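You operate a simulated robot arm through the tools that you are given. There is no shell and no other tool.

You are at the controls of a simulated robot arm. One attempt, no reset.

Task
Undo both clamps on the side shelf; hang them on the clamp rail.
Fine: turn each handle fully back; leave the clamps that hang there; the glued slats stay on the shelf.
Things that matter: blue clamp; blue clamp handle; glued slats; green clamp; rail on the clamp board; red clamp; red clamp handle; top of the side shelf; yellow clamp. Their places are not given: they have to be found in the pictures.

It is judged by the outcome, as a careful person would: the job done as asked, and still so three seconds after it is handed in. It fails if anything else is knocked over, pushed out of place, dropped, spilled or broken.

Robot
A 7-joint arm with a two-finger parallel gripper, fixed in place. Base frame: the origin is at the foot of the arm, x ahead of it, y to its left, z up. Readings come in cm, degrees, newtons and seconds.
Its first joint turns from -166.0 to 166.0 degrees. Payload 4.4 kg.
The tool frame sits at the grasp point between the pads (the TCP): z along the fingers, y along the line on which they close. The tips reach 2.3 cm beyond it. Largest opening 9.4 cm; finger width 3.8, thickness 1; the body of the gripper, 5.4 by 9.6 cm, starts 3.9 cm behind the TCP.
Orientation is told as [roll, pitch, yaw] about the base's x, y, z axes, in that order, counted from this pose: with the fingers straight down and closing along the base's y, the tool's x points along the base's -x, its y along +y and its z along -z.

Tools
- The arm moves only by the tool step_arm. Its argument "plan" is a list that holds one entry, the list of rows, each a list of 7 numbers: the gripper command, from -1 (shut) to 1 (fully open), values between in proportion, then the shift along the tool's x, y, z in cm, then the turn, a rotation vector about the tool's x, y, z in degrees. In form: [[[jaw, tx, ty, tz, wx, wy, wz], ...]]. A call has 1 to 20 rows; each row shifts and turns the commanded pose from where the row before left it, along the tool's axes as they then stand. A row lasts 0.2 s, in which the tool goes at most 5 cm and 8.6 degrees; a call with a longer step from one row to the next is refused whole, and so is a gripper value outside its range. Where a pose cannot be reached the arm comes as near as it can. A force on the tool above 50 N (or 10 N above the force at the start of the call, whichever is more), or a blocked arm, ends the call early, and 0.2 s more pass. Each finger travels about 7.2 cm/s and halts on what it meets, pressing with about 31 N; the grip force reading is that of the motor and also rises with nothing between the fingers. The clock runs only during rows and for 0.2 s after the last one: add rows that do not move to give the fingers time. It gives the time, the measured TCP pose, the force on the tool (base axes), the opening and the grip force at its end, in the units of the frame above (readings bear some noise), with the torque about the TCP (base axes, N m) and any sound that the robot's microphone picked up, and new pictures: "views" is both (left out), scene, wrist or none.
- Cameras (640 x 400 px; columns grow to the right, rows downward): "scene" is fixed at [5.05, 64.9, 163.91]; the picture's right is [-0.48, -0.87, 0.00], its down [-0.55, 0.30, -0.78] and it looks along [0.68, -0.38, -0.63] (base axes); focal length 272 px, centre (320, 200). "wrist" rides on the gripper at [8.6, 1.6, -7.5] in the tool frame; the picture's right is [-0.18, 0.98, 0.00], its down [-0.58, -0.11, -0.81] and it looks along [-0.79, -0.15, 0.59] (tool axes); focal length 243 px, centre (320, 200).
- point_at(camera, pixels): for up to 12 pixels [column, row] of the newest picture of that camera ("zoom" is the newest enlarged one), the place [x, y, z] in the base frame of the surface seen there, good to about 0.2 cm. It takes no simulated time.
- zoom(camera, box): a new picture of the part [left, top, right, bottom] of that camera's present view, enlarged. It takes no simulated time.
- close_job(): hands the job in; it is judged then, once.

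Leave the gripper open and the arm clear of the work at the hand-in unless told otherwise.

The tools are called after "Call:" by a JSON object that holds its "fn" and its "kwargs". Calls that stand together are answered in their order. step_arm: Moves the arm, as the interface text tells. Its arguments: {"type":"object","properties":{"plan":{"type":"array"},"views":{"type":"string","enum":["both","scene","wrist","none"]}},"required":["plan"]} The other tools are called the same way: point_at (camera, pixels) gives the place of the surface under pixels of a picture; zoom (camera, box) takes an enlarged picture of a part of a camera's view; close_job () hands the job in.

At the start:

```text
clock: 0.0
ee_pos: [55.98, 59.43, 137.22]
tool_rot: [0.0, -0.1, 0.0]
wrist_force: [0.0, 0.4, -0.3]
wrist_torque: [-0.01, -0.02, 0.01]
finger_gap: 9.38
grasp_force: 0.0
```

scene: 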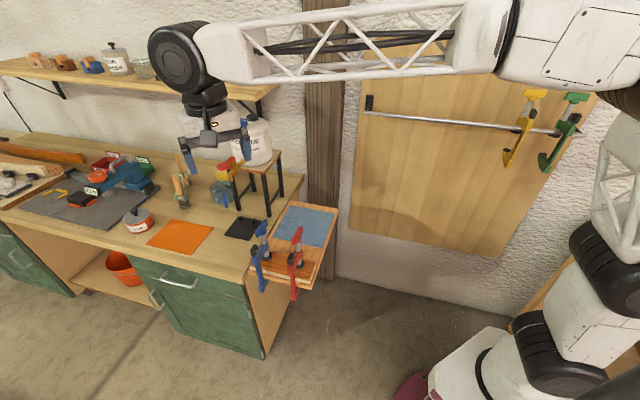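
wrist: 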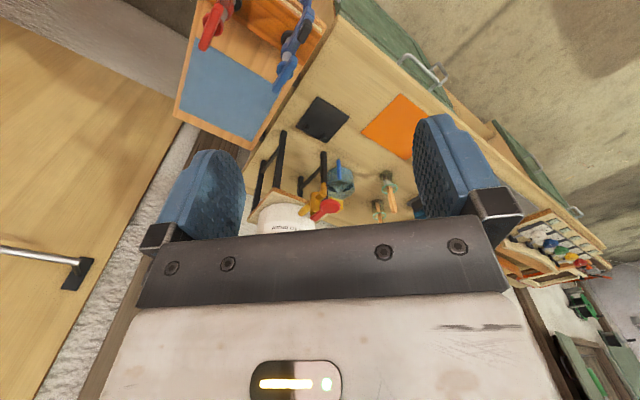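

I see the red and blue clamps on the side shelf (around pixel 280,260 in the scene), and the yellow and green clamps hanging on the rail on the board (around 520,130 and 560,130). I'll zoom in on both areas first.

Call:
{"fn": "zoom", "kwargs": {"camera": "scene", "box": [230, 190, 350, 310]}}

Call:
{"fn": "zoom", "kwargs": {"camera": "scene", "box": [480, 70, 620, 190]}}

Call:
{"fn": "zoom", "kwargs": {"camera": "wrist", "box": [170, 0, 350, 150]}}

```text
3.33 times, centred on (290, 250) of scene
```

zoom: 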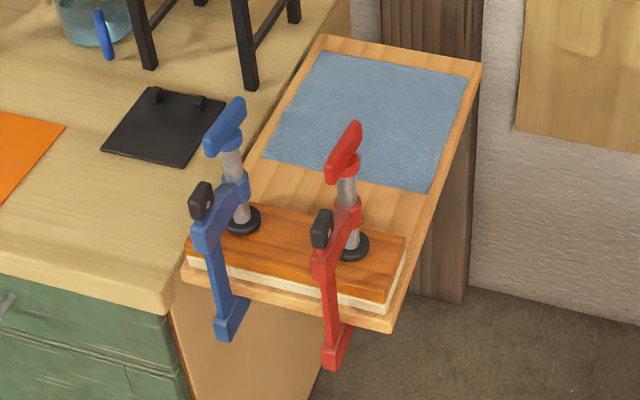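

```text
3.33 times, centred on (550, 130) of scene
```

zoom: 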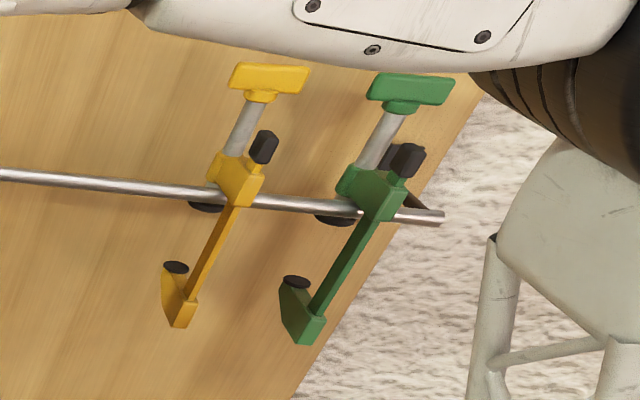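

```text
2.67 times, centred on (260, 75) of wrist
```

zoom: 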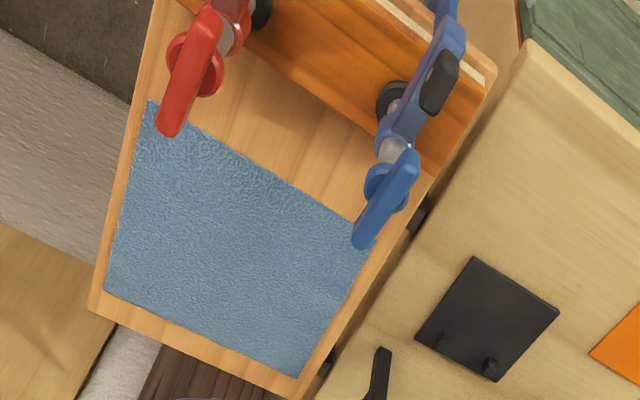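

I'll take a tighter zoom on the shelf clamps so I can measure them.

Call:
{"fn": "zoom", "kwargs": {"camera": "scene", "box": [240, 215, 340, 305]}}

```text
4.44 times, centred on (290, 260) of scene
```

zoom: 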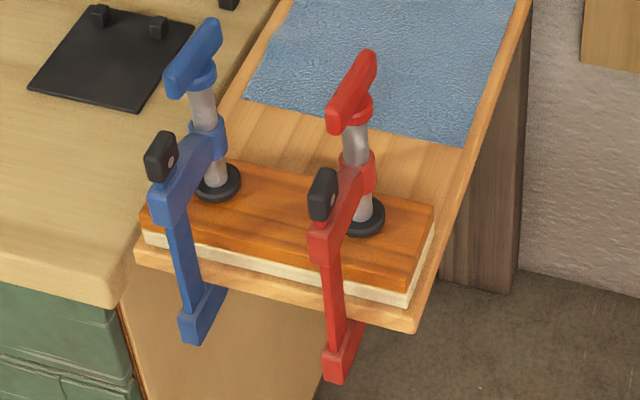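

Measuring the key features of both clamps, the slats and the shelf from this zoom picture.

Call:
{"fn": "point_at", "kwargs": {"camera": "zoom", "pixels": [[212, 28], [178, 78], [160, 150], [163, 200], [195, 330], [224, 185], [369, 60], [338, 112], [325, 195], [320, 242], [333, 372], [368, 220]]}}

Call:
{"fn": "point_at", "kwargs": {"camera": "zoom", "pixels": [[150, 208], [143, 232], [270, 225], [420, 285], [432, 210], [230, 165], [405, 325], [140, 255], [300, 150], [500, 50], [350, 355], [210, 300]]}}

```text
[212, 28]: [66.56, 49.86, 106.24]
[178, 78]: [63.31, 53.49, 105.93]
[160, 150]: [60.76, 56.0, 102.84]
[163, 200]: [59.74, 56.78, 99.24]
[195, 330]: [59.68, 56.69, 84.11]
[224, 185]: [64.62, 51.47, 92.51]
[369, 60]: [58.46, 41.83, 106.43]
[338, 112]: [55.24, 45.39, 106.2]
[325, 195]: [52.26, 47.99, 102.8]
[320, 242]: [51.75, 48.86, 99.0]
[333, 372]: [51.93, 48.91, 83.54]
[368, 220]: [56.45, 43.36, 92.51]
```

```text
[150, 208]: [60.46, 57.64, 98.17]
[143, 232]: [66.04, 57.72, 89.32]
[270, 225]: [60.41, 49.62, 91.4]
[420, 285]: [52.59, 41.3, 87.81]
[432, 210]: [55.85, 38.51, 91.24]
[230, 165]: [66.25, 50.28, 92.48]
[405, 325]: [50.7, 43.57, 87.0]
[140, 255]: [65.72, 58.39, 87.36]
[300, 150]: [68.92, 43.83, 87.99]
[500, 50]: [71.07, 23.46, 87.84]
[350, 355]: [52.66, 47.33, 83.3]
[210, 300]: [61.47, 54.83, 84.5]
```

Shelf top is z≈87.9, slat top z≈91.3. Now I'll measure the rail and the hanging clamps.

Call:
{"fn": "zoom", "kwargs": {"camera": "scene", "box": [490, 80, 600, 180]}}

Call:
{"fn": "point_at", "kwargs": {"camera": "scene", "pixels": [[369, 103], [385, 114], [420, 118], [450, 121], [480, 125], [500, 127], [400, 150], [450, 170], [480, 200], [420, 90], [365, 210], [500, 255]]}}

```text
4.00 times, centred on (545, 130) of scene
```

zoom: 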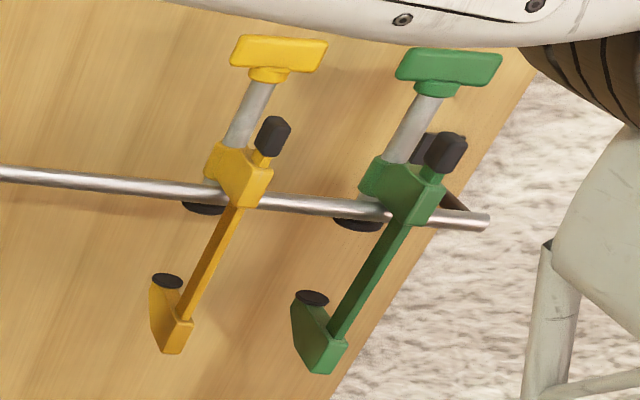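

```text
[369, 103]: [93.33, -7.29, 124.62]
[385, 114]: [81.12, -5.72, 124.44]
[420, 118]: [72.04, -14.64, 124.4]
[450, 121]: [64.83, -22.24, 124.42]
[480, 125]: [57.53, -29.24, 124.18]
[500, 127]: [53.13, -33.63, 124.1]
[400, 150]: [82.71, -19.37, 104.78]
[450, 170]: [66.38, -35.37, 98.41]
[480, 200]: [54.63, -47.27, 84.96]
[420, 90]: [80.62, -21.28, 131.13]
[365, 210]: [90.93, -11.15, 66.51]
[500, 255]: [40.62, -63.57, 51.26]
```

Call:
{"fn": "point_at", "kwargs": {"camera": "zoom", "pixels": [[240, 45], [318, 50], [268, 130], [225, 165], [262, 185], [238, 205], [200, 209], [210, 260], [170, 345], [185, 325], [165, 280], [245, 115]]}}

Call:
{"fn": "point_at", "kwargs": {"camera": "zoom", "pixels": [[403, 60], [495, 65], [440, 150], [380, 180], [425, 205], [358, 224], [370, 270], [315, 365], [335, 345], [310, 298], [480, 220], [100, 180]]}}

```text
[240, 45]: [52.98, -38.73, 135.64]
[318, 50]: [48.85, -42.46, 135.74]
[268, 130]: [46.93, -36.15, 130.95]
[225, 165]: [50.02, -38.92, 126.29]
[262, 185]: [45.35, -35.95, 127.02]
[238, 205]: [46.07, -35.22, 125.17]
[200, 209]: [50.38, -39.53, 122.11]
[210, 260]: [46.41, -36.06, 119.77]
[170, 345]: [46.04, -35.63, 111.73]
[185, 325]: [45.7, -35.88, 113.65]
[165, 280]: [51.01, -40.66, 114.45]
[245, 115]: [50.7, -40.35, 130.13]
```

```text
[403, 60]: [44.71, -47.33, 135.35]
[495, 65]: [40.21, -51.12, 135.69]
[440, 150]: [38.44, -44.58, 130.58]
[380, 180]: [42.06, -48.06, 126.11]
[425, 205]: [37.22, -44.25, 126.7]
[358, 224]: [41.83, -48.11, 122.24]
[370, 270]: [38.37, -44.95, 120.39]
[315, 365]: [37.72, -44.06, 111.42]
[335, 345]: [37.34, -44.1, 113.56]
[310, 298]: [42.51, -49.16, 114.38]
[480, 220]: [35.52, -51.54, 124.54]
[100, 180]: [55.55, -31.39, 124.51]
```

Findings so far, using n = (0.707, −0.707) for the direction into the wall and u = (−0.707, −0.707) for the direction along the rail:
- **Shelf clamps:** their handles lie along n, at about (64.9, 51.7, 106) for blue and (56.9, 43.6, 106) for red.
- **Hanging clamps:** their handles lie along u. The arm rests on the rail, with the screw behind it and the bar in front.
- **Rail:** z≈124.4.

Next I'll yaw the tool by −45° and move above the blue handle for a close look.

Call:
{"fn": "step_arm", "kwargs": {"plan": [[[1, 0, 0, 0, 0, 0, 7.5], [1, 0, 0, 0, 0, 0, 7.5], [1, 0, 0, 0, 0, 0, 7.5], [1, 0, 0, 0, 0, 0, 7.5], [1, 0, 0, 0, 0, 0, 7.5], [1, 0, 0, 0, 0, 0, 7.5], [1, -2.37, 0.16, 3.4, 0, 0, 0], [1, -2.37, 0.16, 3.4, 0, 0, 0], [1, -2.37, 0.16, 3.4, 0, 0, 0], [1, -2.37, 0.16, 3.4, 0, 0, 0], [1, -2.37, 0.16, 3.4, 0, 0, 0], [1, 0, 0, 0, 0, 0, 0]]], "views": "both"}}

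```text
clock: 2.6
ee_pos: [65.0, 51.39, 120.15]
tool_rot: [0.0, 0.0, -45.0]
wrist_force: [-0.1, -0.2, 0.1]
wrist_torque: [-0.01, 0.0, -0.01]
finger_gap: 9.39
grasp_force: 0.0
```

scene: 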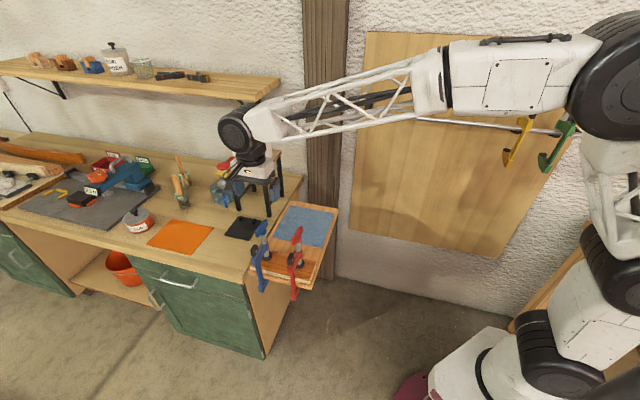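
wrist: 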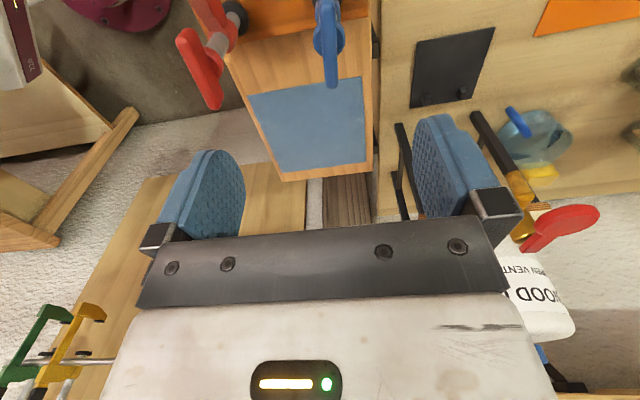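

The gripper is now above the blue clamp. There's a small stool with jars on the bench nearby, so I'll measure it and the handle before going down.

Call:
{"fn": "point_at", "kwargs": {"camera": "wrist", "pixels": [[325, 10], [331, 80], [325, 45], [400, 130], [397, 200], [480, 120], [520, 205], [565, 220], [455, 70], [375, 50], [205, 55], [213, 100]]}}

Call:
{"fn": "zoom", "kwargs": {"camera": "scene", "box": [190, 120, 330, 300]}}

Call:
{"fn": "zoom", "kwargs": {"camera": "wrist", "box": [160, 0, 400, 130]}}

```text
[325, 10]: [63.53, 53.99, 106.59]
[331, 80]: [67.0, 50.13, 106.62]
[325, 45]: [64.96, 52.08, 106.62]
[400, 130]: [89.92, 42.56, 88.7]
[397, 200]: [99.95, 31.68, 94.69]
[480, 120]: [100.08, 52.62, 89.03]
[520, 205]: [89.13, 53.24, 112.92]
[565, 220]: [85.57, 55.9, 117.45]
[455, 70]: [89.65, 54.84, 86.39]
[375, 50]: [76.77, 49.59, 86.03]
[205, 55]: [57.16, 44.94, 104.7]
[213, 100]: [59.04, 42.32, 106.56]
```

```text
2.22 times, centred on (260, 210) of scene
```

zoom: 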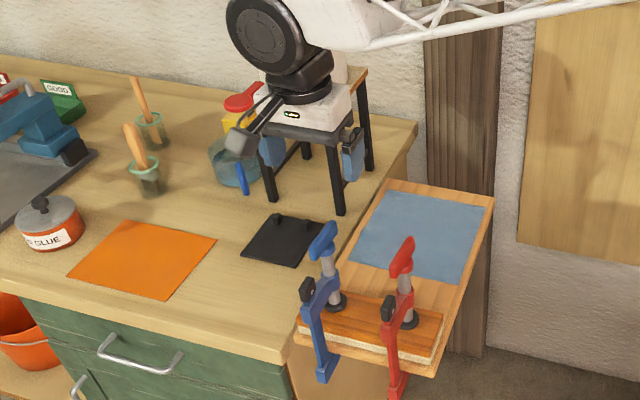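

```text
2.67 times, centred on (280, 65) of wrist
```

zoom: 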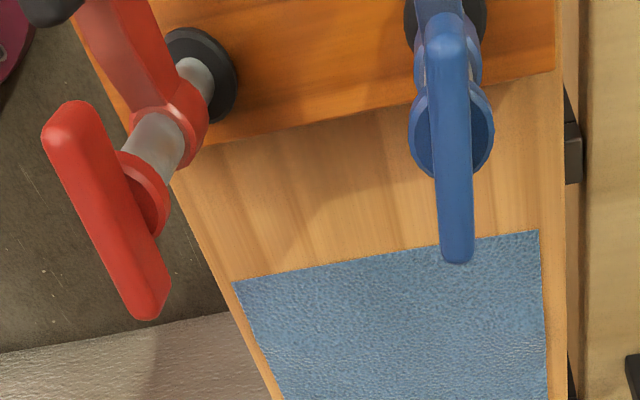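

The stool is about 20 cm away, so it's clear. I'll measure the blue and red handles in this zoom picture: ends, widths and collars.

Call:
{"fn": "point_at", "kwargs": {"camera": "zoom", "pixels": [[447, 20], [457, 258], [452, 137], [432, 100], [470, 100], [435, 200], [471, 200], [70, 105], [150, 315], [108, 205], [480, 130], [420, 130]]}}

```text
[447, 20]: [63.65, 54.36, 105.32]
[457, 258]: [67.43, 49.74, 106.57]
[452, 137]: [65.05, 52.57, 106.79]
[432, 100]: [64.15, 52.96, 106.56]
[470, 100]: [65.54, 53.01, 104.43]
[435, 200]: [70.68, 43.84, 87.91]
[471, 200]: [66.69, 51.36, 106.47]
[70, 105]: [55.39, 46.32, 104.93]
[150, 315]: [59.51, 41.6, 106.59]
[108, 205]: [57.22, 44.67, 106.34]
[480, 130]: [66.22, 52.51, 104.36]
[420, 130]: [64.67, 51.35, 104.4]
```

Blue handle: centre ≈(65.4, 52.0), top z≈106.7, collar top z≈104.4, pointing about −49°. I'll go down to TCP z≈112, align the yaw, and look closely.

Call:
{"fn": "step_arm", "kwargs": {"plan": [[[1, 0.15, 0.71, 0, 0, 0, 4], [1, 0, 0, 4, 0, 0, 0], [1, 0, 0, 4, 0, 0, 0], [1, 0, 0, 0, 0, 0, 0]]], "views": "both"}}

Call:
{"fn": "zoom", "kwargs": {"camera": "wrist", "box": [240, 20, 400, 140]}}

Call:
{"fn": "zoom", "kwargs": {"camera": "scene", "box": [230, 200, 330, 290]}}

```text
clock: 3.6
ee_pos: [65.45, 52.26, 111.71]
tool_rot: [-0.1, 0.0, -49.0]
wrist_force: [-0.4, -0.5, -0.1]
wrist_torque: [0.04, 0.01, 0.03]
finger_gap: 9.41
grasp_force: 0.1
```

scene: 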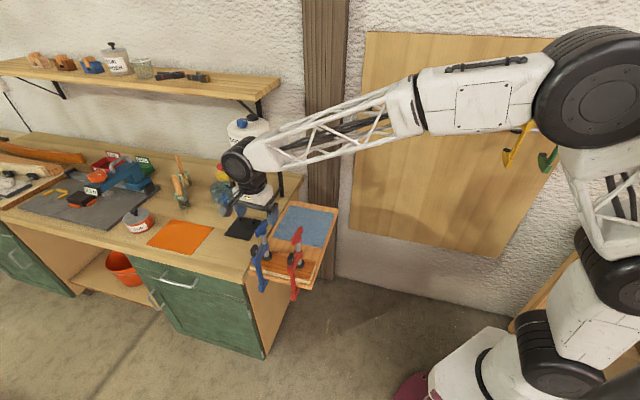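
wrist: 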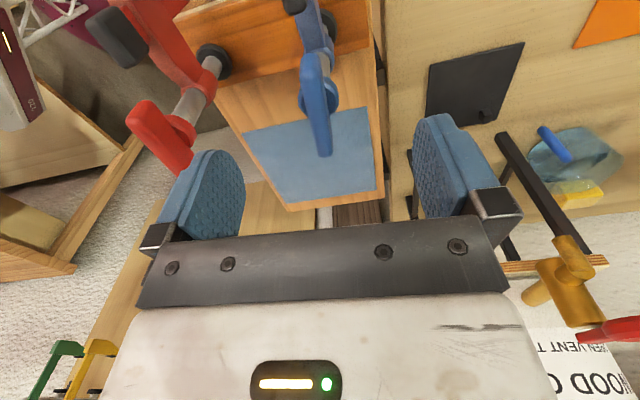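

```text
3.33 times, centred on (320, 80) of wrist
```

zoom: 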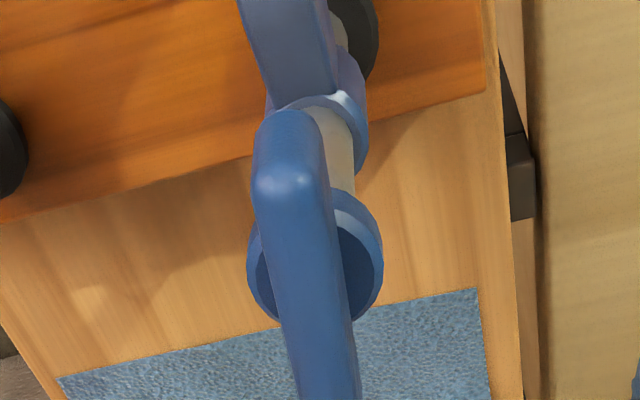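

```text
4.44 times, centred on (280, 245) of scene
```

zoom: 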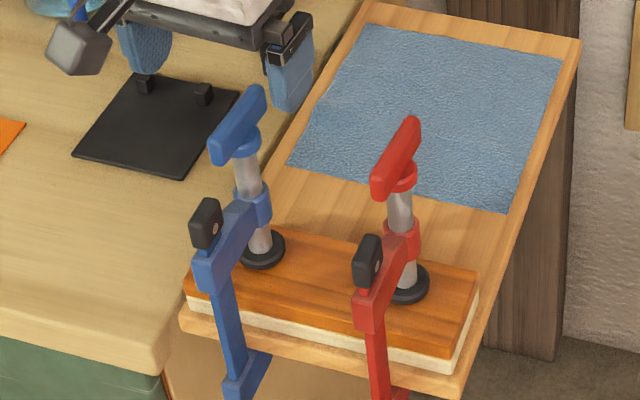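

At yaw −49° the fingers line up with the blue handle, which is about 1.2 cm wide over a 2.3 cm collar. I'll go down until the tips sit just above the collar (TCP z≈107.0) and close.

Call:
{"fn": "step_arm", "kwargs": {"plan": [[[1, -0.15, -0.13, 2.0, 0, 0, 0], [1, 0, 0, 2.0, 0, 0, 0], [1, 0, 0, 0.7, 0, 0, 0], [1, 0, 0, 0, 0, 0, 0]]], "views": "both"}}

Call:
{"fn": "zoom", "kwargs": {"camera": "scene", "box": [230, 200, 330, 290]}}

```text
clock: 4.6
ee_pos: [65.25, 51.92, 107.38]
tool_rot: [0.0, 0.1, -49.0]
wrist_force: [0.2, -0.2, -0.9]
wrist_torque: [-0.01, -0.01, -0.03]
finger_gap: 9.38
grasp_force: 0.0
```

scene: 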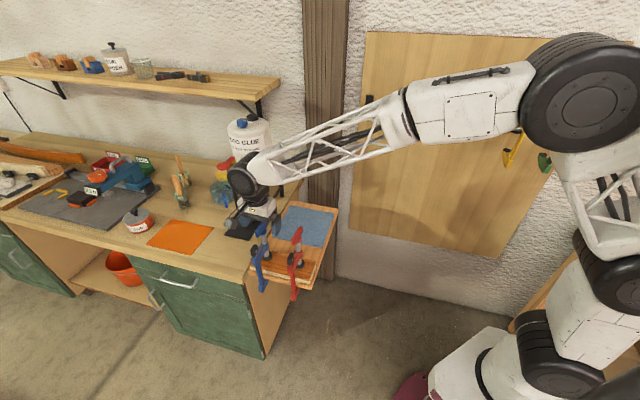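
wrist: 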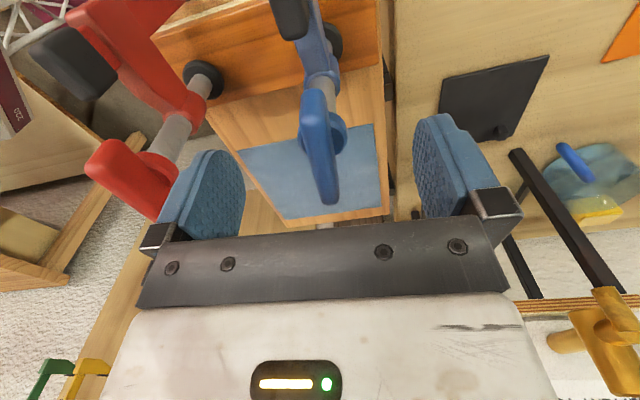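

```text
4.44 times, centred on (280, 245) of scene
```

zoom: 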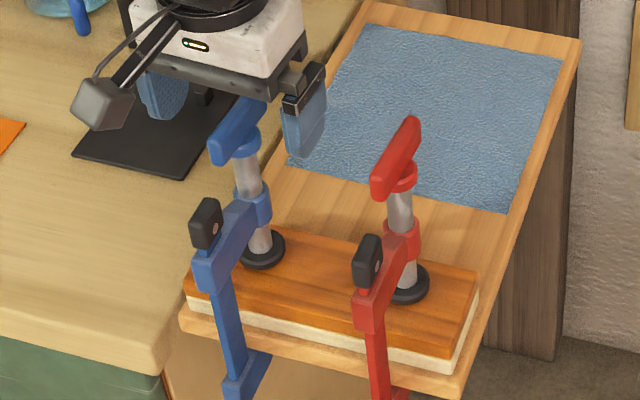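

The fingers straddle the blue handle with the tips just above the collar. Closing now.

Call:
{"fn": "step_arm", "kwargs": {"plan": [[[-1, 0, 0, 0.2, 0, 0, 0], [-1, 0, 0, 0, 0, 0, 0], [-1, 0, 0, 0, 0, 0, 0], [-1, 0, 0, 0, 0, 0, 0], [-1, 0, 0, 0, 0, 0, 0]]], "views": "both"}}

Call:
{"fn": "zoom", "kwargs": {"camera": "scene", "box": [230, 200, 330, 290]}}

```text
clock: 5.8
ee_pos: [65.31, 52.05, 107.2]
tool_rot: [0.0, 0.0, -49.0]
wrist_force: [0.1, 1.4, 0.6]
wrist_torque: [0.17, -0.07, 0.01]
finger_gap: 1.13
grasp_force: 31.3
```

scene: 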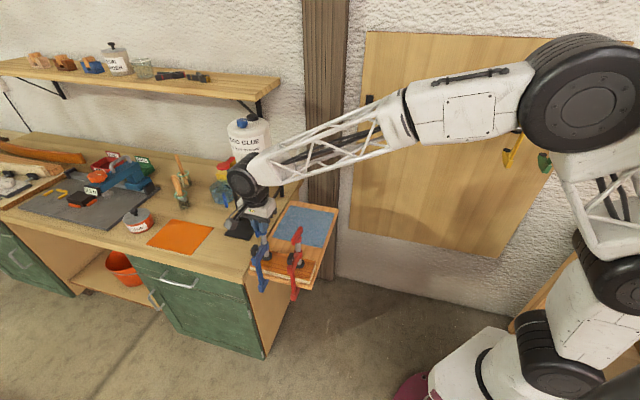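
wrist: 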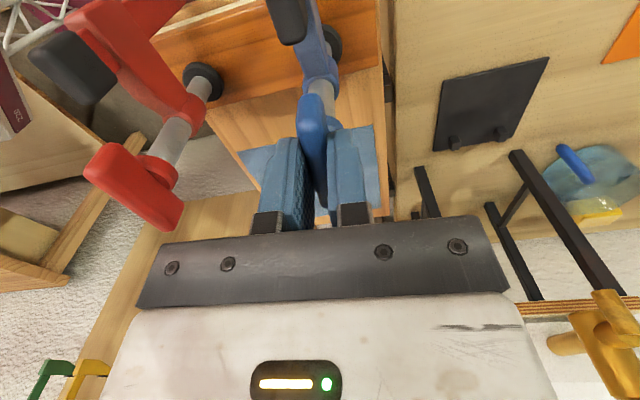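

```text
4.44 times, centred on (280, 245) of scene
```

zoom: 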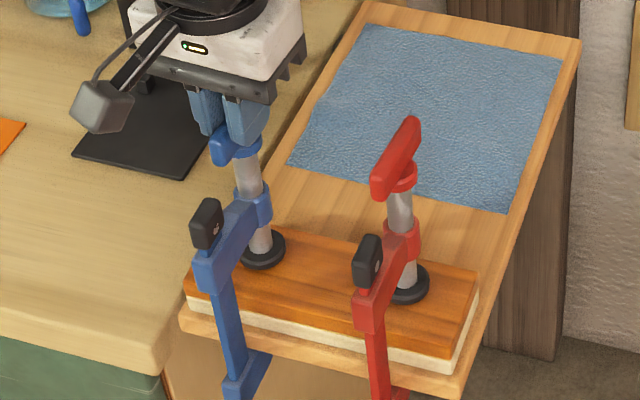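

The blue handle is gripped (gap 1.13 cm). I'll try a small 10° anticlockwise turn (seen from above) and watch the torque and any sound.

Call:
{"fn": "step_arm", "kwargs": {"plan": [[[-1, 0, 0, 0, 0, 0, -5], [-1, 0, 0, 0, 0, 0, -5], [-1, 0, 0, 0, 0, 0, 0]]], "views": "none"}}

Call:
{"fn": "zoom", "kwargs": {"camera": "scene", "box": [230, 200, 330, 290]}}

```text
clock: 6.6
ee_pos: [65.32, 51.87, 107.24]
tool_rot: [0.1, 0.0, -39.0]
wrist_force: [2.4, -1.2, 14.0]
wrist_torque: [-0.12, -0.22, -0.13]
finger_gap: 1.11
grasp_force: 30.8
```

```text
4.44 times, centred on (280, 245) of scene
```

zoom: 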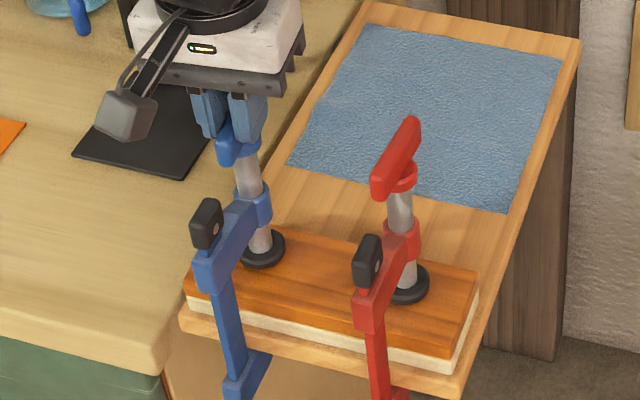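

The handle turned freely, and the +14 N upward force shows it rises as it loosens, so anticlockwise is right. I'll raise the tool a little to find the screw lead.

Call:
{"fn": "step_arm", "kwargs": {"plan": [[[-1, 0, 0, -0.1, 0, 0, 0], [-1, 0, 0, 0, 0, 0, 0]]], "views": "none"}}

```text
clock: 7.2
ee_pos: [65.18, 51.97, 107.17]
tool_rot: [0.0, -0.1, -39.1]
wrist_force: [5.7, -4.4, 14.4]
wrist_torque: [-0.64, -0.86, -0.05]
finger_gap: 1.12
grasp_force: 31.4
```

Call:
{"fn": "step_arm", "kwargs": {"plan": [[[-1, 0, 0, 0, 0, 0, 0], [-1, 0, 0, 0, 0, 0, 0], [-1, 0, 0, 0, 0, 0, 0]]], "views": "none"}}

Call:
{"fn": "zoom", "kwargs": {"camera": "scene", "box": [240, 220, 290, 300]}}

```text
clock: 8.0
ee_pos: [65.3, 51.94, 107.34]
tool_rot: [0.0, 0.1, -39.0]
wrist_force: [4.2, -2.5, 16.1]
wrist_torque: [-0.27, -0.45, -0.12]
finger_gap: 1.11
grasp_force: 31.3
```

```text
5.00 times, centred on (265, 260) of scene
```

zoom: 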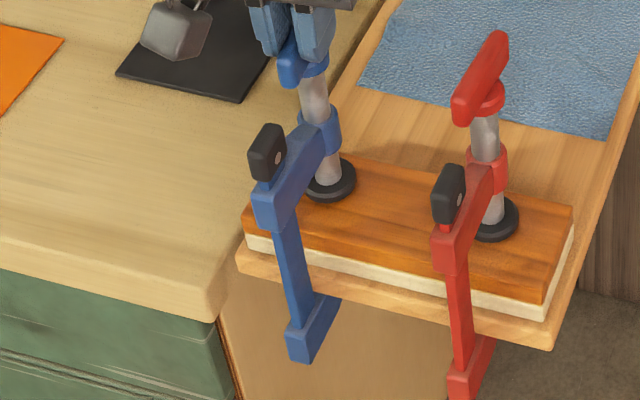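

Force is still about +16 N. I'll turn another 10° while raising 0.25 cm and compare.

Call:
{"fn": "step_arm", "kwargs": {"plan": [[[-1, 0, 0, -0.12, 0, 0, -5], [-1, 0, 0, -0.13, 0, 0, -5], [-1, 0, 0, 0, 0, 0, 0], [-1, 0, 0, 0, 0, 0, 0]]], "views": "none"}}

Call:
{"fn": "zoom", "kwargs": {"camera": "scene", "box": [240, 220, 290, 300]}}

```text
clock: 9.0
ee_pos: [65.37, 52.0, 107.41]
tool_rot: [-0.1, -0.1, -28.9]
wrist_force: [-4.9, 0.9, -0.7]
wrist_torque: [0.48, 0.89, -0.01]
finger_gap: 1.13
grasp_force: 30.4
```

```text
5.00 times, centred on (265, 260) of scene
```

zoom: 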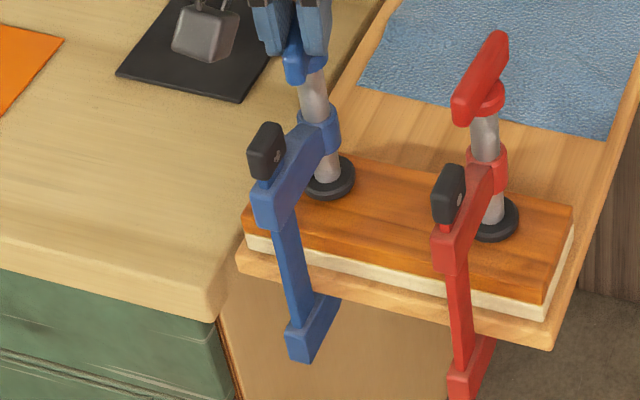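

The force is back near zero, so the lead is about 0.17 cm per 10°. I'll keep unscrewing at that rate in steps, watching the force.

Call:
{"fn": "step_arm", "kwargs": {"plan": [[[-1, 0, 0, -0.085, 0, 0, -5], [-1, 0, 0, -0.085, 0, 0, -5], [-1, 0, 0, -0.085, 0, 0, -5], [-1, 0, 0, -0.085, 0, 0, -5], [-1, 0, 0, 0, 0, 0, 0]]], "views": "none"}}

Call:
{"fn": "zoom", "kwargs": {"camera": "scene", "box": [240, 220, 290, 300]}}

```text
clock: 10.2
ee_pos: [65.38, 52.18, 107.92]
tool_rot: [-0.2, 0.0, -8.9]
wrist_force: [-0.1, -0.9, -14.3]
wrist_torque: [-0.22, -0.52, 0.14]
finger_gap: 1.15
grasp_force: 30.9
```

```text
5.00 times, centred on (265, 260) of scene
```

zoom: 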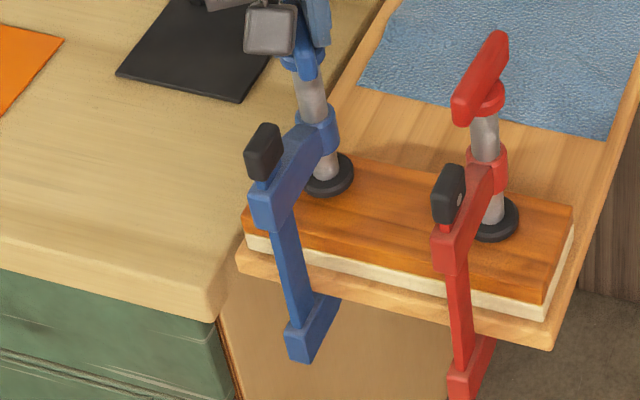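

The force is now −14 N, so I'm lifting slightly too fast. I'll lower a touch and read again before continuing with less lift.

Call:
{"fn": "step_arm", "kwargs": {"plan": [[[-1, 0, 0, 0.1, 0, 0, 0], [-1, 0, 0, 0, 0, 0, 0], [-1, 0, 0, 0, 0, 0, 0]]], "views": "wrist"}}

Call:
{"fn": "zoom", "kwargs": {"camera": "scene", "box": [240, 220, 290, 300]}}

```text
clock: 11.0
ee_pos: [65.32, 52.08, 107.81]
tool_rot: [0.0, 0.0, -9.0]
wrist_force: [-3.6, -1.2, -5.4]
wrist_torque: [-0.08, 0.49, 0.07]
finger_gap: 1.11
grasp_force: 31.3
```

wrist: 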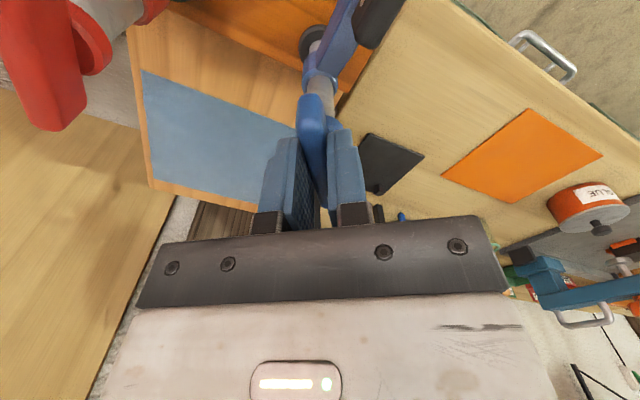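

```text
5.00 times, centred on (265, 260) of scene
```

zoom: 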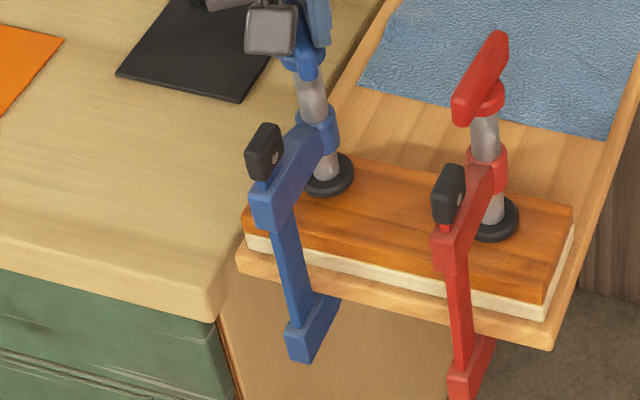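

Call:
{"fn": "step_arm", "kwargs": {"plan": [[[-1, 0, 0, -0.06, 0, 0, -5], [-1, 0, 0, -0.07, 0, 0, -5], [-1, 0, 0, -0.07, 0, 0, -5], [-1, 0, 0, -0.07, 0, 0, -5], [-1, 0, 0, 0, 0, 0, 0]]], "views": "none"}}

Call:
{"fn": "zoom", "kwargs": {"camera": "scene", "box": [240, 220, 290, 300]}}

```text
clock: 12.2
ee_pos: [65.34, 52.0, 108.08]
tool_rot: [0.0, 0.0, 11.1]
wrist_force: [-3.5, -2.2, -8.6]
wrist_torque: [-0.36, 0.72, 0.07]
finger_gap: 1.13
grasp_force: 30.5
```

```text
5.00 times, centred on (265, 260) of scene
```

zoom: 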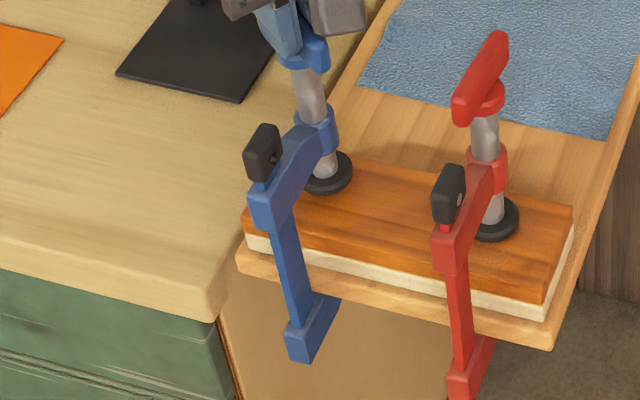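

Call:
{"fn": "step_arm", "kwargs": {"plan": [[[-1, 0, 0, -0.06, 0, 0, -5], [-1, 0, 0, -0.06, 0, 0, -5], [-1, 0, 0, -0.07, 0, 0, -5], [-1, 0, 0, -0.07, 0, 0, -5], [-1, 0, 0, 0, 0, 0, 0]]], "views": "none"}}

Call:
{"fn": "zoom", "kwargs": {"camera": "scene", "box": [240, 220, 290, 300]}}

```text
clock: 13.4
ee_pos: [65.49, 52.19, 108.44]
tool_rot: [0.0, -0.1, 31.1]
wrist_force: [-0.3, -0.7, -0.3]
wrist_torque: [-0.12, -0.04, 0.01]
finger_gap: 1.12
grasp_force: 31.3
```

```text
5.00 times, centred on (265, 260) of scene
```

zoom: 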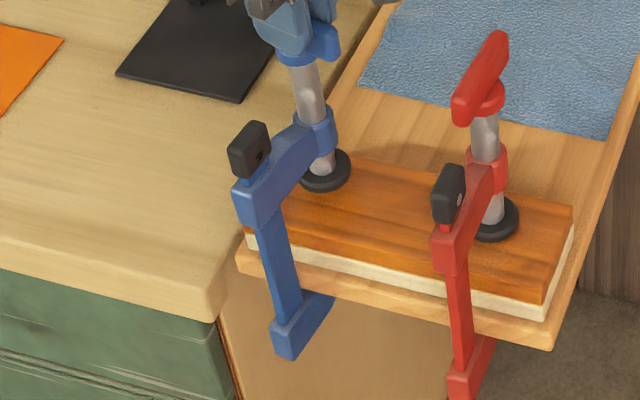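

Forces dropped to about zero and the clamp body has moved slightly, so it is now loose. I'll look closely before doing anything else.

Call:
{"fn": "step_arm", "kwargs": {"plan": [[[-1, 0, 0, 0, 0, 0, 0]]], "views": "both"}}

Call:
{"fn": "zoom", "kwargs": {"camera": "scene", "box": [240, 205, 310, 305]}}

Call:
{"fn": "zoom", "kwargs": {"camera": "wrist", "box": [240, -20, 480, 130]}}

```text
clock: 13.8
ee_pos: [65.39, 52.09, 108.28]
tool_rot: [0.0, 0.0, 31.0]
wrist_force: [0.1, 0.6, 0.2]
wrist_torque: [-0.1, -0.02, -0.01]
finger_gap: 1.12
grasp_force: 31.5
```

scene: 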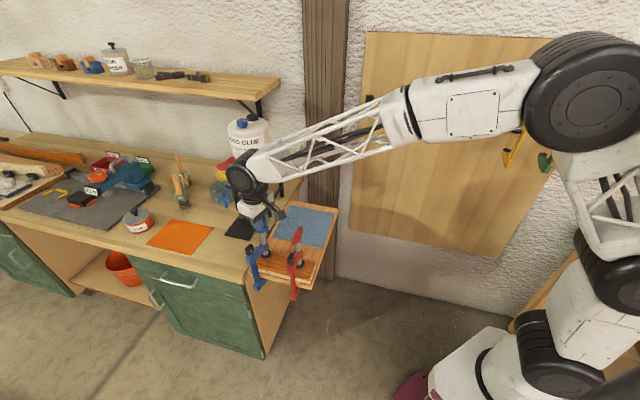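
wrist: 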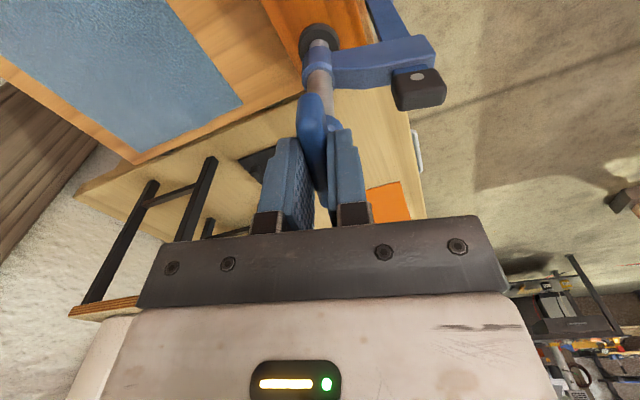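

```text
4.00 times, centred on (275, 255) of scene
```

zoom: 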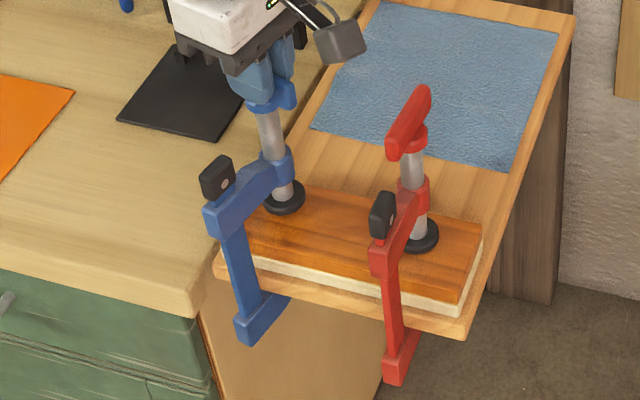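

```text
refused: -20 is not a number from 0 to 400
```

Now I'll measure where the blue clamp's parts are in this picture, with the red clamp as reference.

Call:
{"fn": "point_at", "kwargs": {"camera": "zoom", "pixels": [[217, 165], [212, 215], [250, 185], [280, 165], [285, 205], [250, 325], [275, 300], [268, 100], [270, 130], [383, 200], [413, 190], [420, 245]]}}

Call:
{"fn": "zoom", "kwargs": {"camera": "wrist", "box": [260, 0, 460, 125]}}

```text
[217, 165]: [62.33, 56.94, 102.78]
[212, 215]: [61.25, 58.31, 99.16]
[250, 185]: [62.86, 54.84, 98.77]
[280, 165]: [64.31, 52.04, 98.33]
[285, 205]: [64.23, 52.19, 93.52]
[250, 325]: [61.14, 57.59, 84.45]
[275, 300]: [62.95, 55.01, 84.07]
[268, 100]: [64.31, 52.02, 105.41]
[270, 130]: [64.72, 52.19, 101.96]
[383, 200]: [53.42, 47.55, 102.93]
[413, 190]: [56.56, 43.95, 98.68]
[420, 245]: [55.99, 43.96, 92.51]
```

```text
3.20 times, centred on (360, 62) of wrist
```

zoom: 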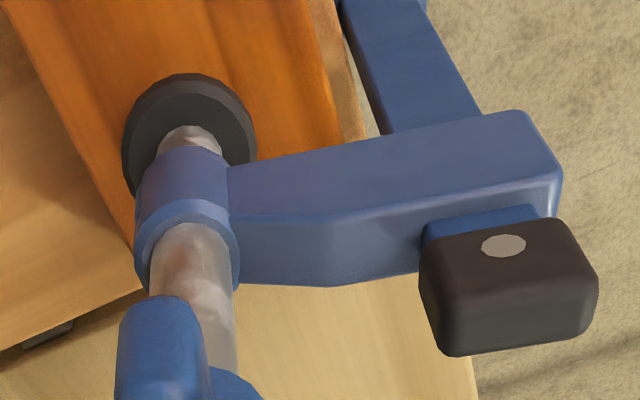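

The blue pad has risen about 1 cm off the slats while the body stayed at the same height, so the clamp now hangs from the gripper. The body has drifted about 12° clockwise. I'll turn another 14° anticlockwise to see whether the screw is at its stop, in which case the body will follow.

Call:
{"fn": "step_arm", "kwargs": {"plan": [[[-1, 0, 0, -0.02, 0, 0, -5], [-1, 0, 0, -0.02, 0, 0, -5], [-1, 0, 0, 0, 0, 0, -4], [-1, 0, 0, 0, 0, 0, 0], [-1, 0, 0, 0, 0, 0, 0]]], "views": "wrist"}}

Call:
{"fn": "zoom", "kwargs": {"camera": "scene", "box": [240, 205, 310, 305]}}

```text
clock: 15.0
ee_pos: [65.23, 52.01, 108.31]
tool_rot: [0.0, -0.1, 45.0]
wrist_force: [-0.1, 0.4, 0.4]
wrist_torque: [-0.09, -0.12, 0.02]
finger_gap: 1.1
grasp_force: 30.8
```

wrist: 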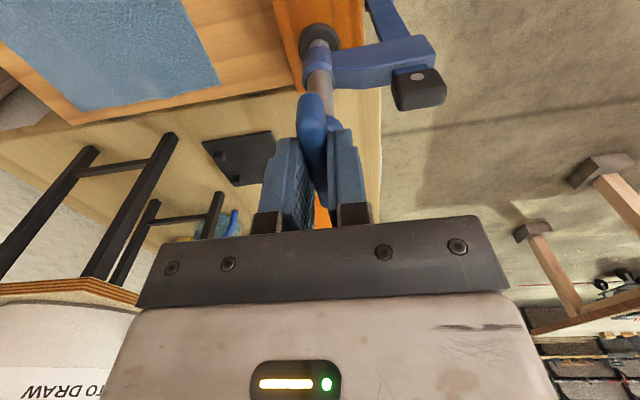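

```text
4.00 times, centred on (275, 255) of scene
```

zoom: 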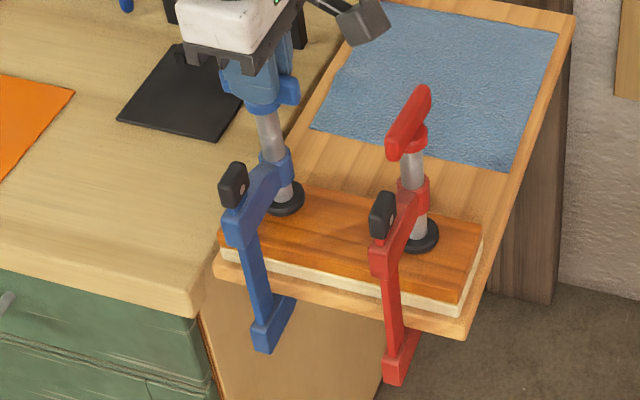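

The body followed the handle exactly, and the arm now sits at 90° to it, like the clamps already hanging. The screw is at its stop. Next I'll lower 0.4 cm so neither pad nor jaw rubs, then slide the clamp straight out of the shelf along tool +y (away from the wall).

Call:
{"fn": "step_arm", "kwargs": {"plan": [[[-1, 0, 0, 0.4, 0, 0, 0], [-1, 0, 0, 0, 0, 0, 0], [-1, 0, 1, 0, 0, 0, 0], [-1, 0, 1, 0, 0, 0, 0], [-1, 0, 1, 0, 0, 0, 0], [-1, 0, 0, 0, 0, 0, 0]]], "views": "wrist"}}

Call:
{"fn": "zoom", "kwargs": {"camera": "scene", "box": [240, 205, 310, 305]}}

```text
clock: 16.4
ee_pos: [63.13, 54.26, 108.05]
tool_rot: [0.0, 0.0, 45.0]
wrist_force: [0.0, -0.5, 0.2]
wrist_torque: [-0.11, -0.1, -0.01]
finger_gap: 1.15
grasp_force: 31.1
```

wrist: 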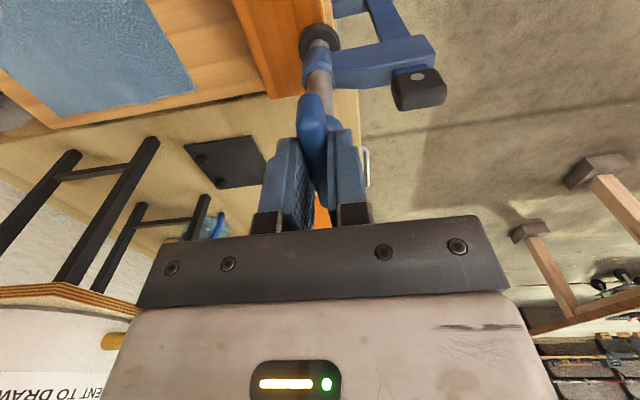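

```text
4.00 times, centred on (275, 255) of scene
```

zoom: 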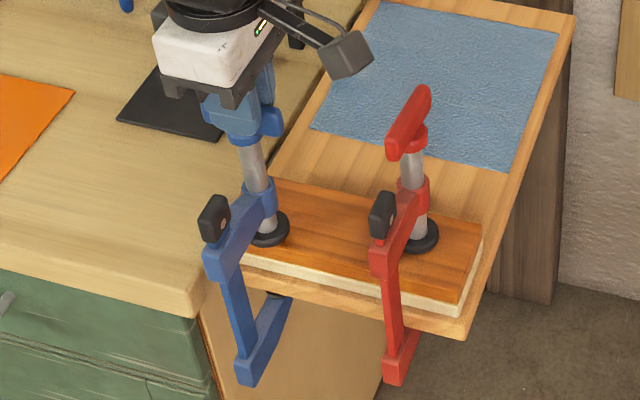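

It's sliding out freely, the slats haven't moved, and the jaw tip is just emerging. Another 9 cm outward.

Call:
{"fn": "step_arm", "kwargs": {"plan": [[[-1, 0, 1.5, 0, 0, 0, 0], [-1, 0, 1.5, 0, 0, 0, 0], [-1, 0, 1.5, 0, 0, 0, 0], [-1, 0, 1.5, 0, 0, 0, 0], [-1, 0, 1.5, 0, 0, 0, 0], [-1, 0, 1.5, 0, 0, 0, 0], [-1, 0, 0, 0, 0, 0, 0]]], "views": "both"}}

Call:
{"fn": "zoom", "kwargs": {"camera": "scene", "box": [220, 205, 320, 305]}}

```text
clock: 18.0
ee_pos: [56.93, 60.6, 107.94]
tool_rot: [0.0, 0.1, 45.0]
wrist_force: [0.5, -0.6, 0.0]
wrist_torque: [-0.12, -0.09, -0.01]
finger_gap: 1.12
grasp_force: 31.0
```

scene: 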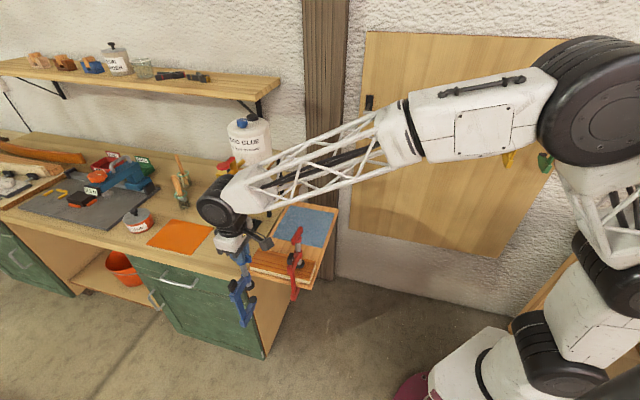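
wrist: 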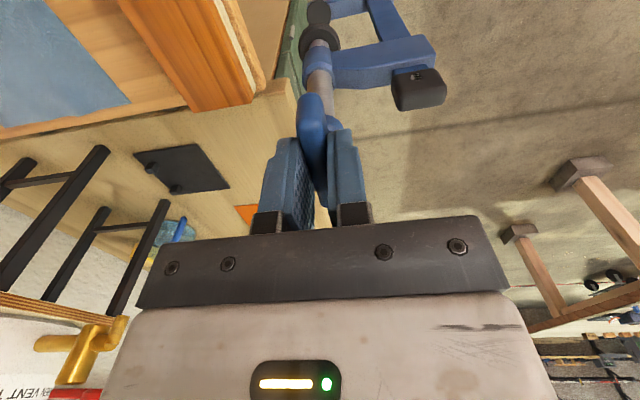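

```text
4.00 times, centred on (270, 255) of scene
```

zoom: 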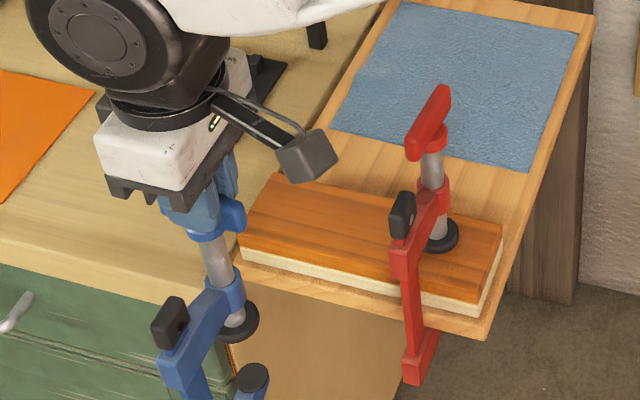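

The blue clamp is fully clear of the shelf. Before carrying it, I want to know how far the wrist joint bulges around the tool axis (black wheel near (213, 203)), because the board is close behind the rail.

Call:
{"fn": "point_at", "kwargs": {"camera": "scene", "pixels": [[213, 203], [200, 205], [222, 190], [213, 220], [238, 205], [245, 190], [225, 240], [268, 243], [240, 262], [244, 310], [237, 285], [250, 300]]}}

Call:
{"fn": "zoom", "kwargs": {"camera": "scene", "box": [180, 150, 320, 330]}}

```text
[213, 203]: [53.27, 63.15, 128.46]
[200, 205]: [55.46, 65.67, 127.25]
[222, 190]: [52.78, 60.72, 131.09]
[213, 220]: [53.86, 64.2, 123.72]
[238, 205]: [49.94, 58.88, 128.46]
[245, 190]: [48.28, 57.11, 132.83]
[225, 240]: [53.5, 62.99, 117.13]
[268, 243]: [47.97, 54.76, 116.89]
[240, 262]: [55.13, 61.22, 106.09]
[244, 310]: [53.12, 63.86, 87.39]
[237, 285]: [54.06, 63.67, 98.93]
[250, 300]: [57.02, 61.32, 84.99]
```

```text
2.22 times, centred on (250, 240) of scene
```

zoom: 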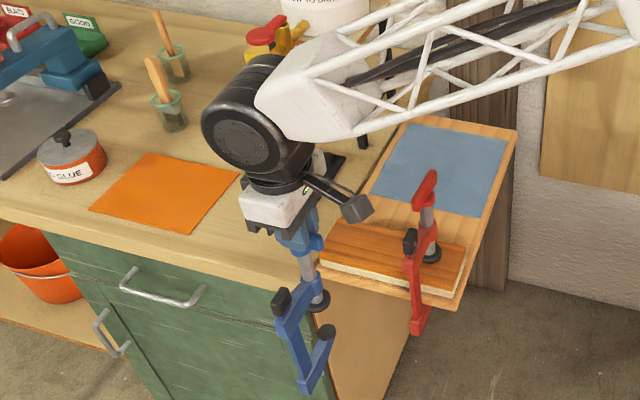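

Call:
{"fn": "point_at", "kwargs": {"camera": "scene", "pixels": [[375, 40], [430, 36], [520, 45], [350, 60], [340, 150], [375, 26], [330, 40], [310, 90], [400, 104], [368, 100], [372, 112], [365, 118]]}}

Call:
{"fn": "zoom", "kwargs": {"camera": "scene", "box": [330, 60, 470, 160]}}

```text
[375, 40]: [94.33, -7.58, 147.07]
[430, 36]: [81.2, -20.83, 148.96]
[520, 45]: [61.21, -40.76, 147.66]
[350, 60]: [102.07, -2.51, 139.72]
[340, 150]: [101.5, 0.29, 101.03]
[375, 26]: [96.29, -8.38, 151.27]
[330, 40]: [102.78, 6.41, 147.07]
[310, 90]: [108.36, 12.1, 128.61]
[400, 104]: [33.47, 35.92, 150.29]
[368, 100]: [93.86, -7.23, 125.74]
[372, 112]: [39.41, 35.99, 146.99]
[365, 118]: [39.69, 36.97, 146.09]
```

```text
4.00 times, centred on (400, 110) of scene
```

zoom: 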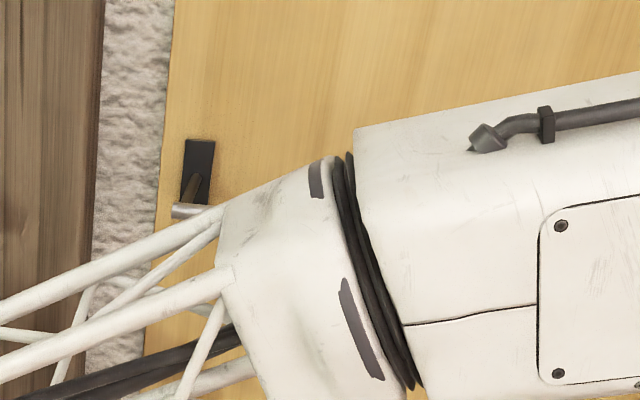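

Clearances: board at n≈72.1, wall at n≈74, rail at n≈61.4–61.8. The hanging clamps have their screw axis at n≈64.8, so a hand at n≈65 should fit. I'll lift the blue clamp straight up to TCP z≈142.

Call:
{"fn": "step_arm", "kwargs": {"plan": [[[-1, 0, 0, -1.5, 0, 0, 0], [-1, 0, 0, -2.8, 0, 0, 0], [-1, 0, 0, -3, 0, 0, 0], [-1, 0, 0, -3, 0, 0, 0], [-1, 0, 0, -3, 0, 0, 0], [-1, 0, 0, -3, 0, 0, 0], [-1, 0, 0, -3, 0, 0, 0], [-1, 0, 0, -3, 0, 0, 0], [-1, 0, 0, -3, 0, 0, 0], [-1, 0, 0, -3, 0, 0, 0], [-1, 0, 0, -3, 0, 0, 0], [-1, 0, 0, -1.8, 0, 0, 0], [-1, 0, 0, -1, 0, 0, 0], [-1, 0, 0, 0, 0, 0, 0]]], "views": "both"}}

```text
clock: 21.0
ee_pos: [56.85, 60.72, 142.12]
tool_rot: [0.0, 0.0, 45.0]
wrist_force: [0.1, -0.4, -4.7]
wrist_torque: [-0.08, -0.08, -0.01]
finger_gap: 1.11
grasp_force: 30.5
```

scene: 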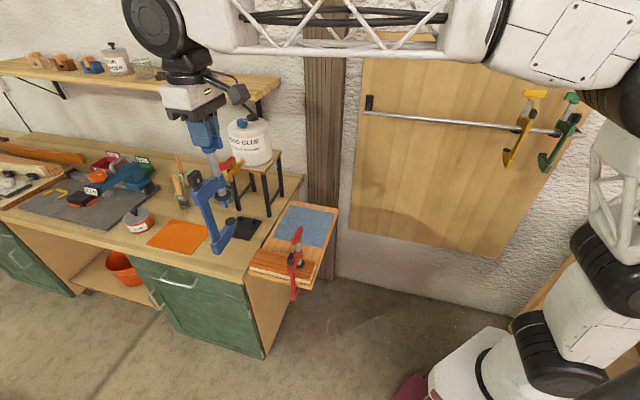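
wrist: 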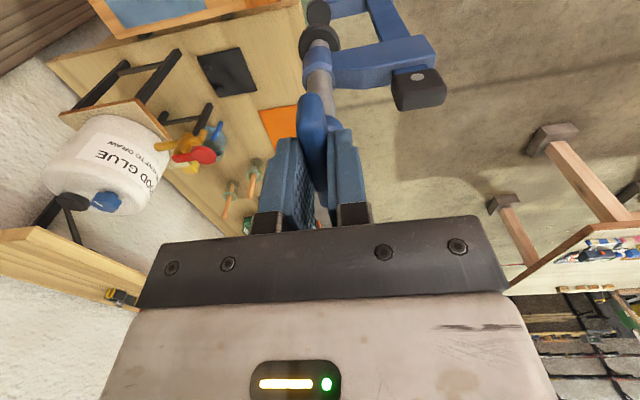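

The clamp is held securely at z≈142. The whole rail is visible from here, so I'll re-measure it and its bracket before carrying the clamp over.

Call:
{"fn": "zoom", "kwargs": {"camera": "scene", "box": [355, 80, 535, 180]}}

Call:
{"fn": "point_at", "kwargs": {"camera": "scene", "pixels": [[366, 112], [375, 113], [400, 116], [430, 119], [460, 122], [490, 126], [430, 118], [430, 120], [460, 121], [460, 123], [202, 185], [225, 197]]}}

```text
3.56 times, centred on (445, 130) of scene
```

zoom: 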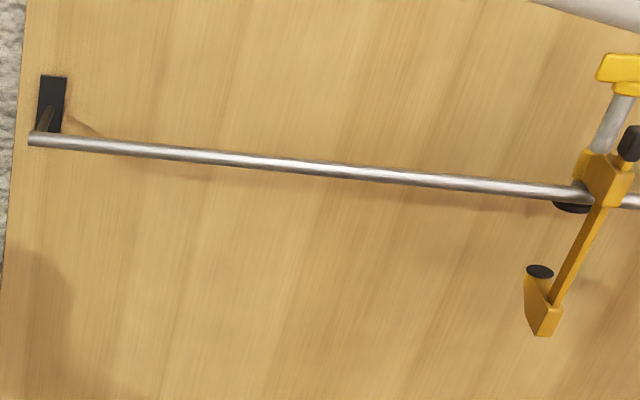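

```text
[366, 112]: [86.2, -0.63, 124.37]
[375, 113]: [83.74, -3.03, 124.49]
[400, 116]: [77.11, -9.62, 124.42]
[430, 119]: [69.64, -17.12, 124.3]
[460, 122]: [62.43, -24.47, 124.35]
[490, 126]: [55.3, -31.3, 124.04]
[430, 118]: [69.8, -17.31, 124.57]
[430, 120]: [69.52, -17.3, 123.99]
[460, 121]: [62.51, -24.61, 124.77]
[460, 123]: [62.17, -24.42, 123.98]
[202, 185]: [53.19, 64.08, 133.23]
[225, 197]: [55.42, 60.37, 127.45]
```

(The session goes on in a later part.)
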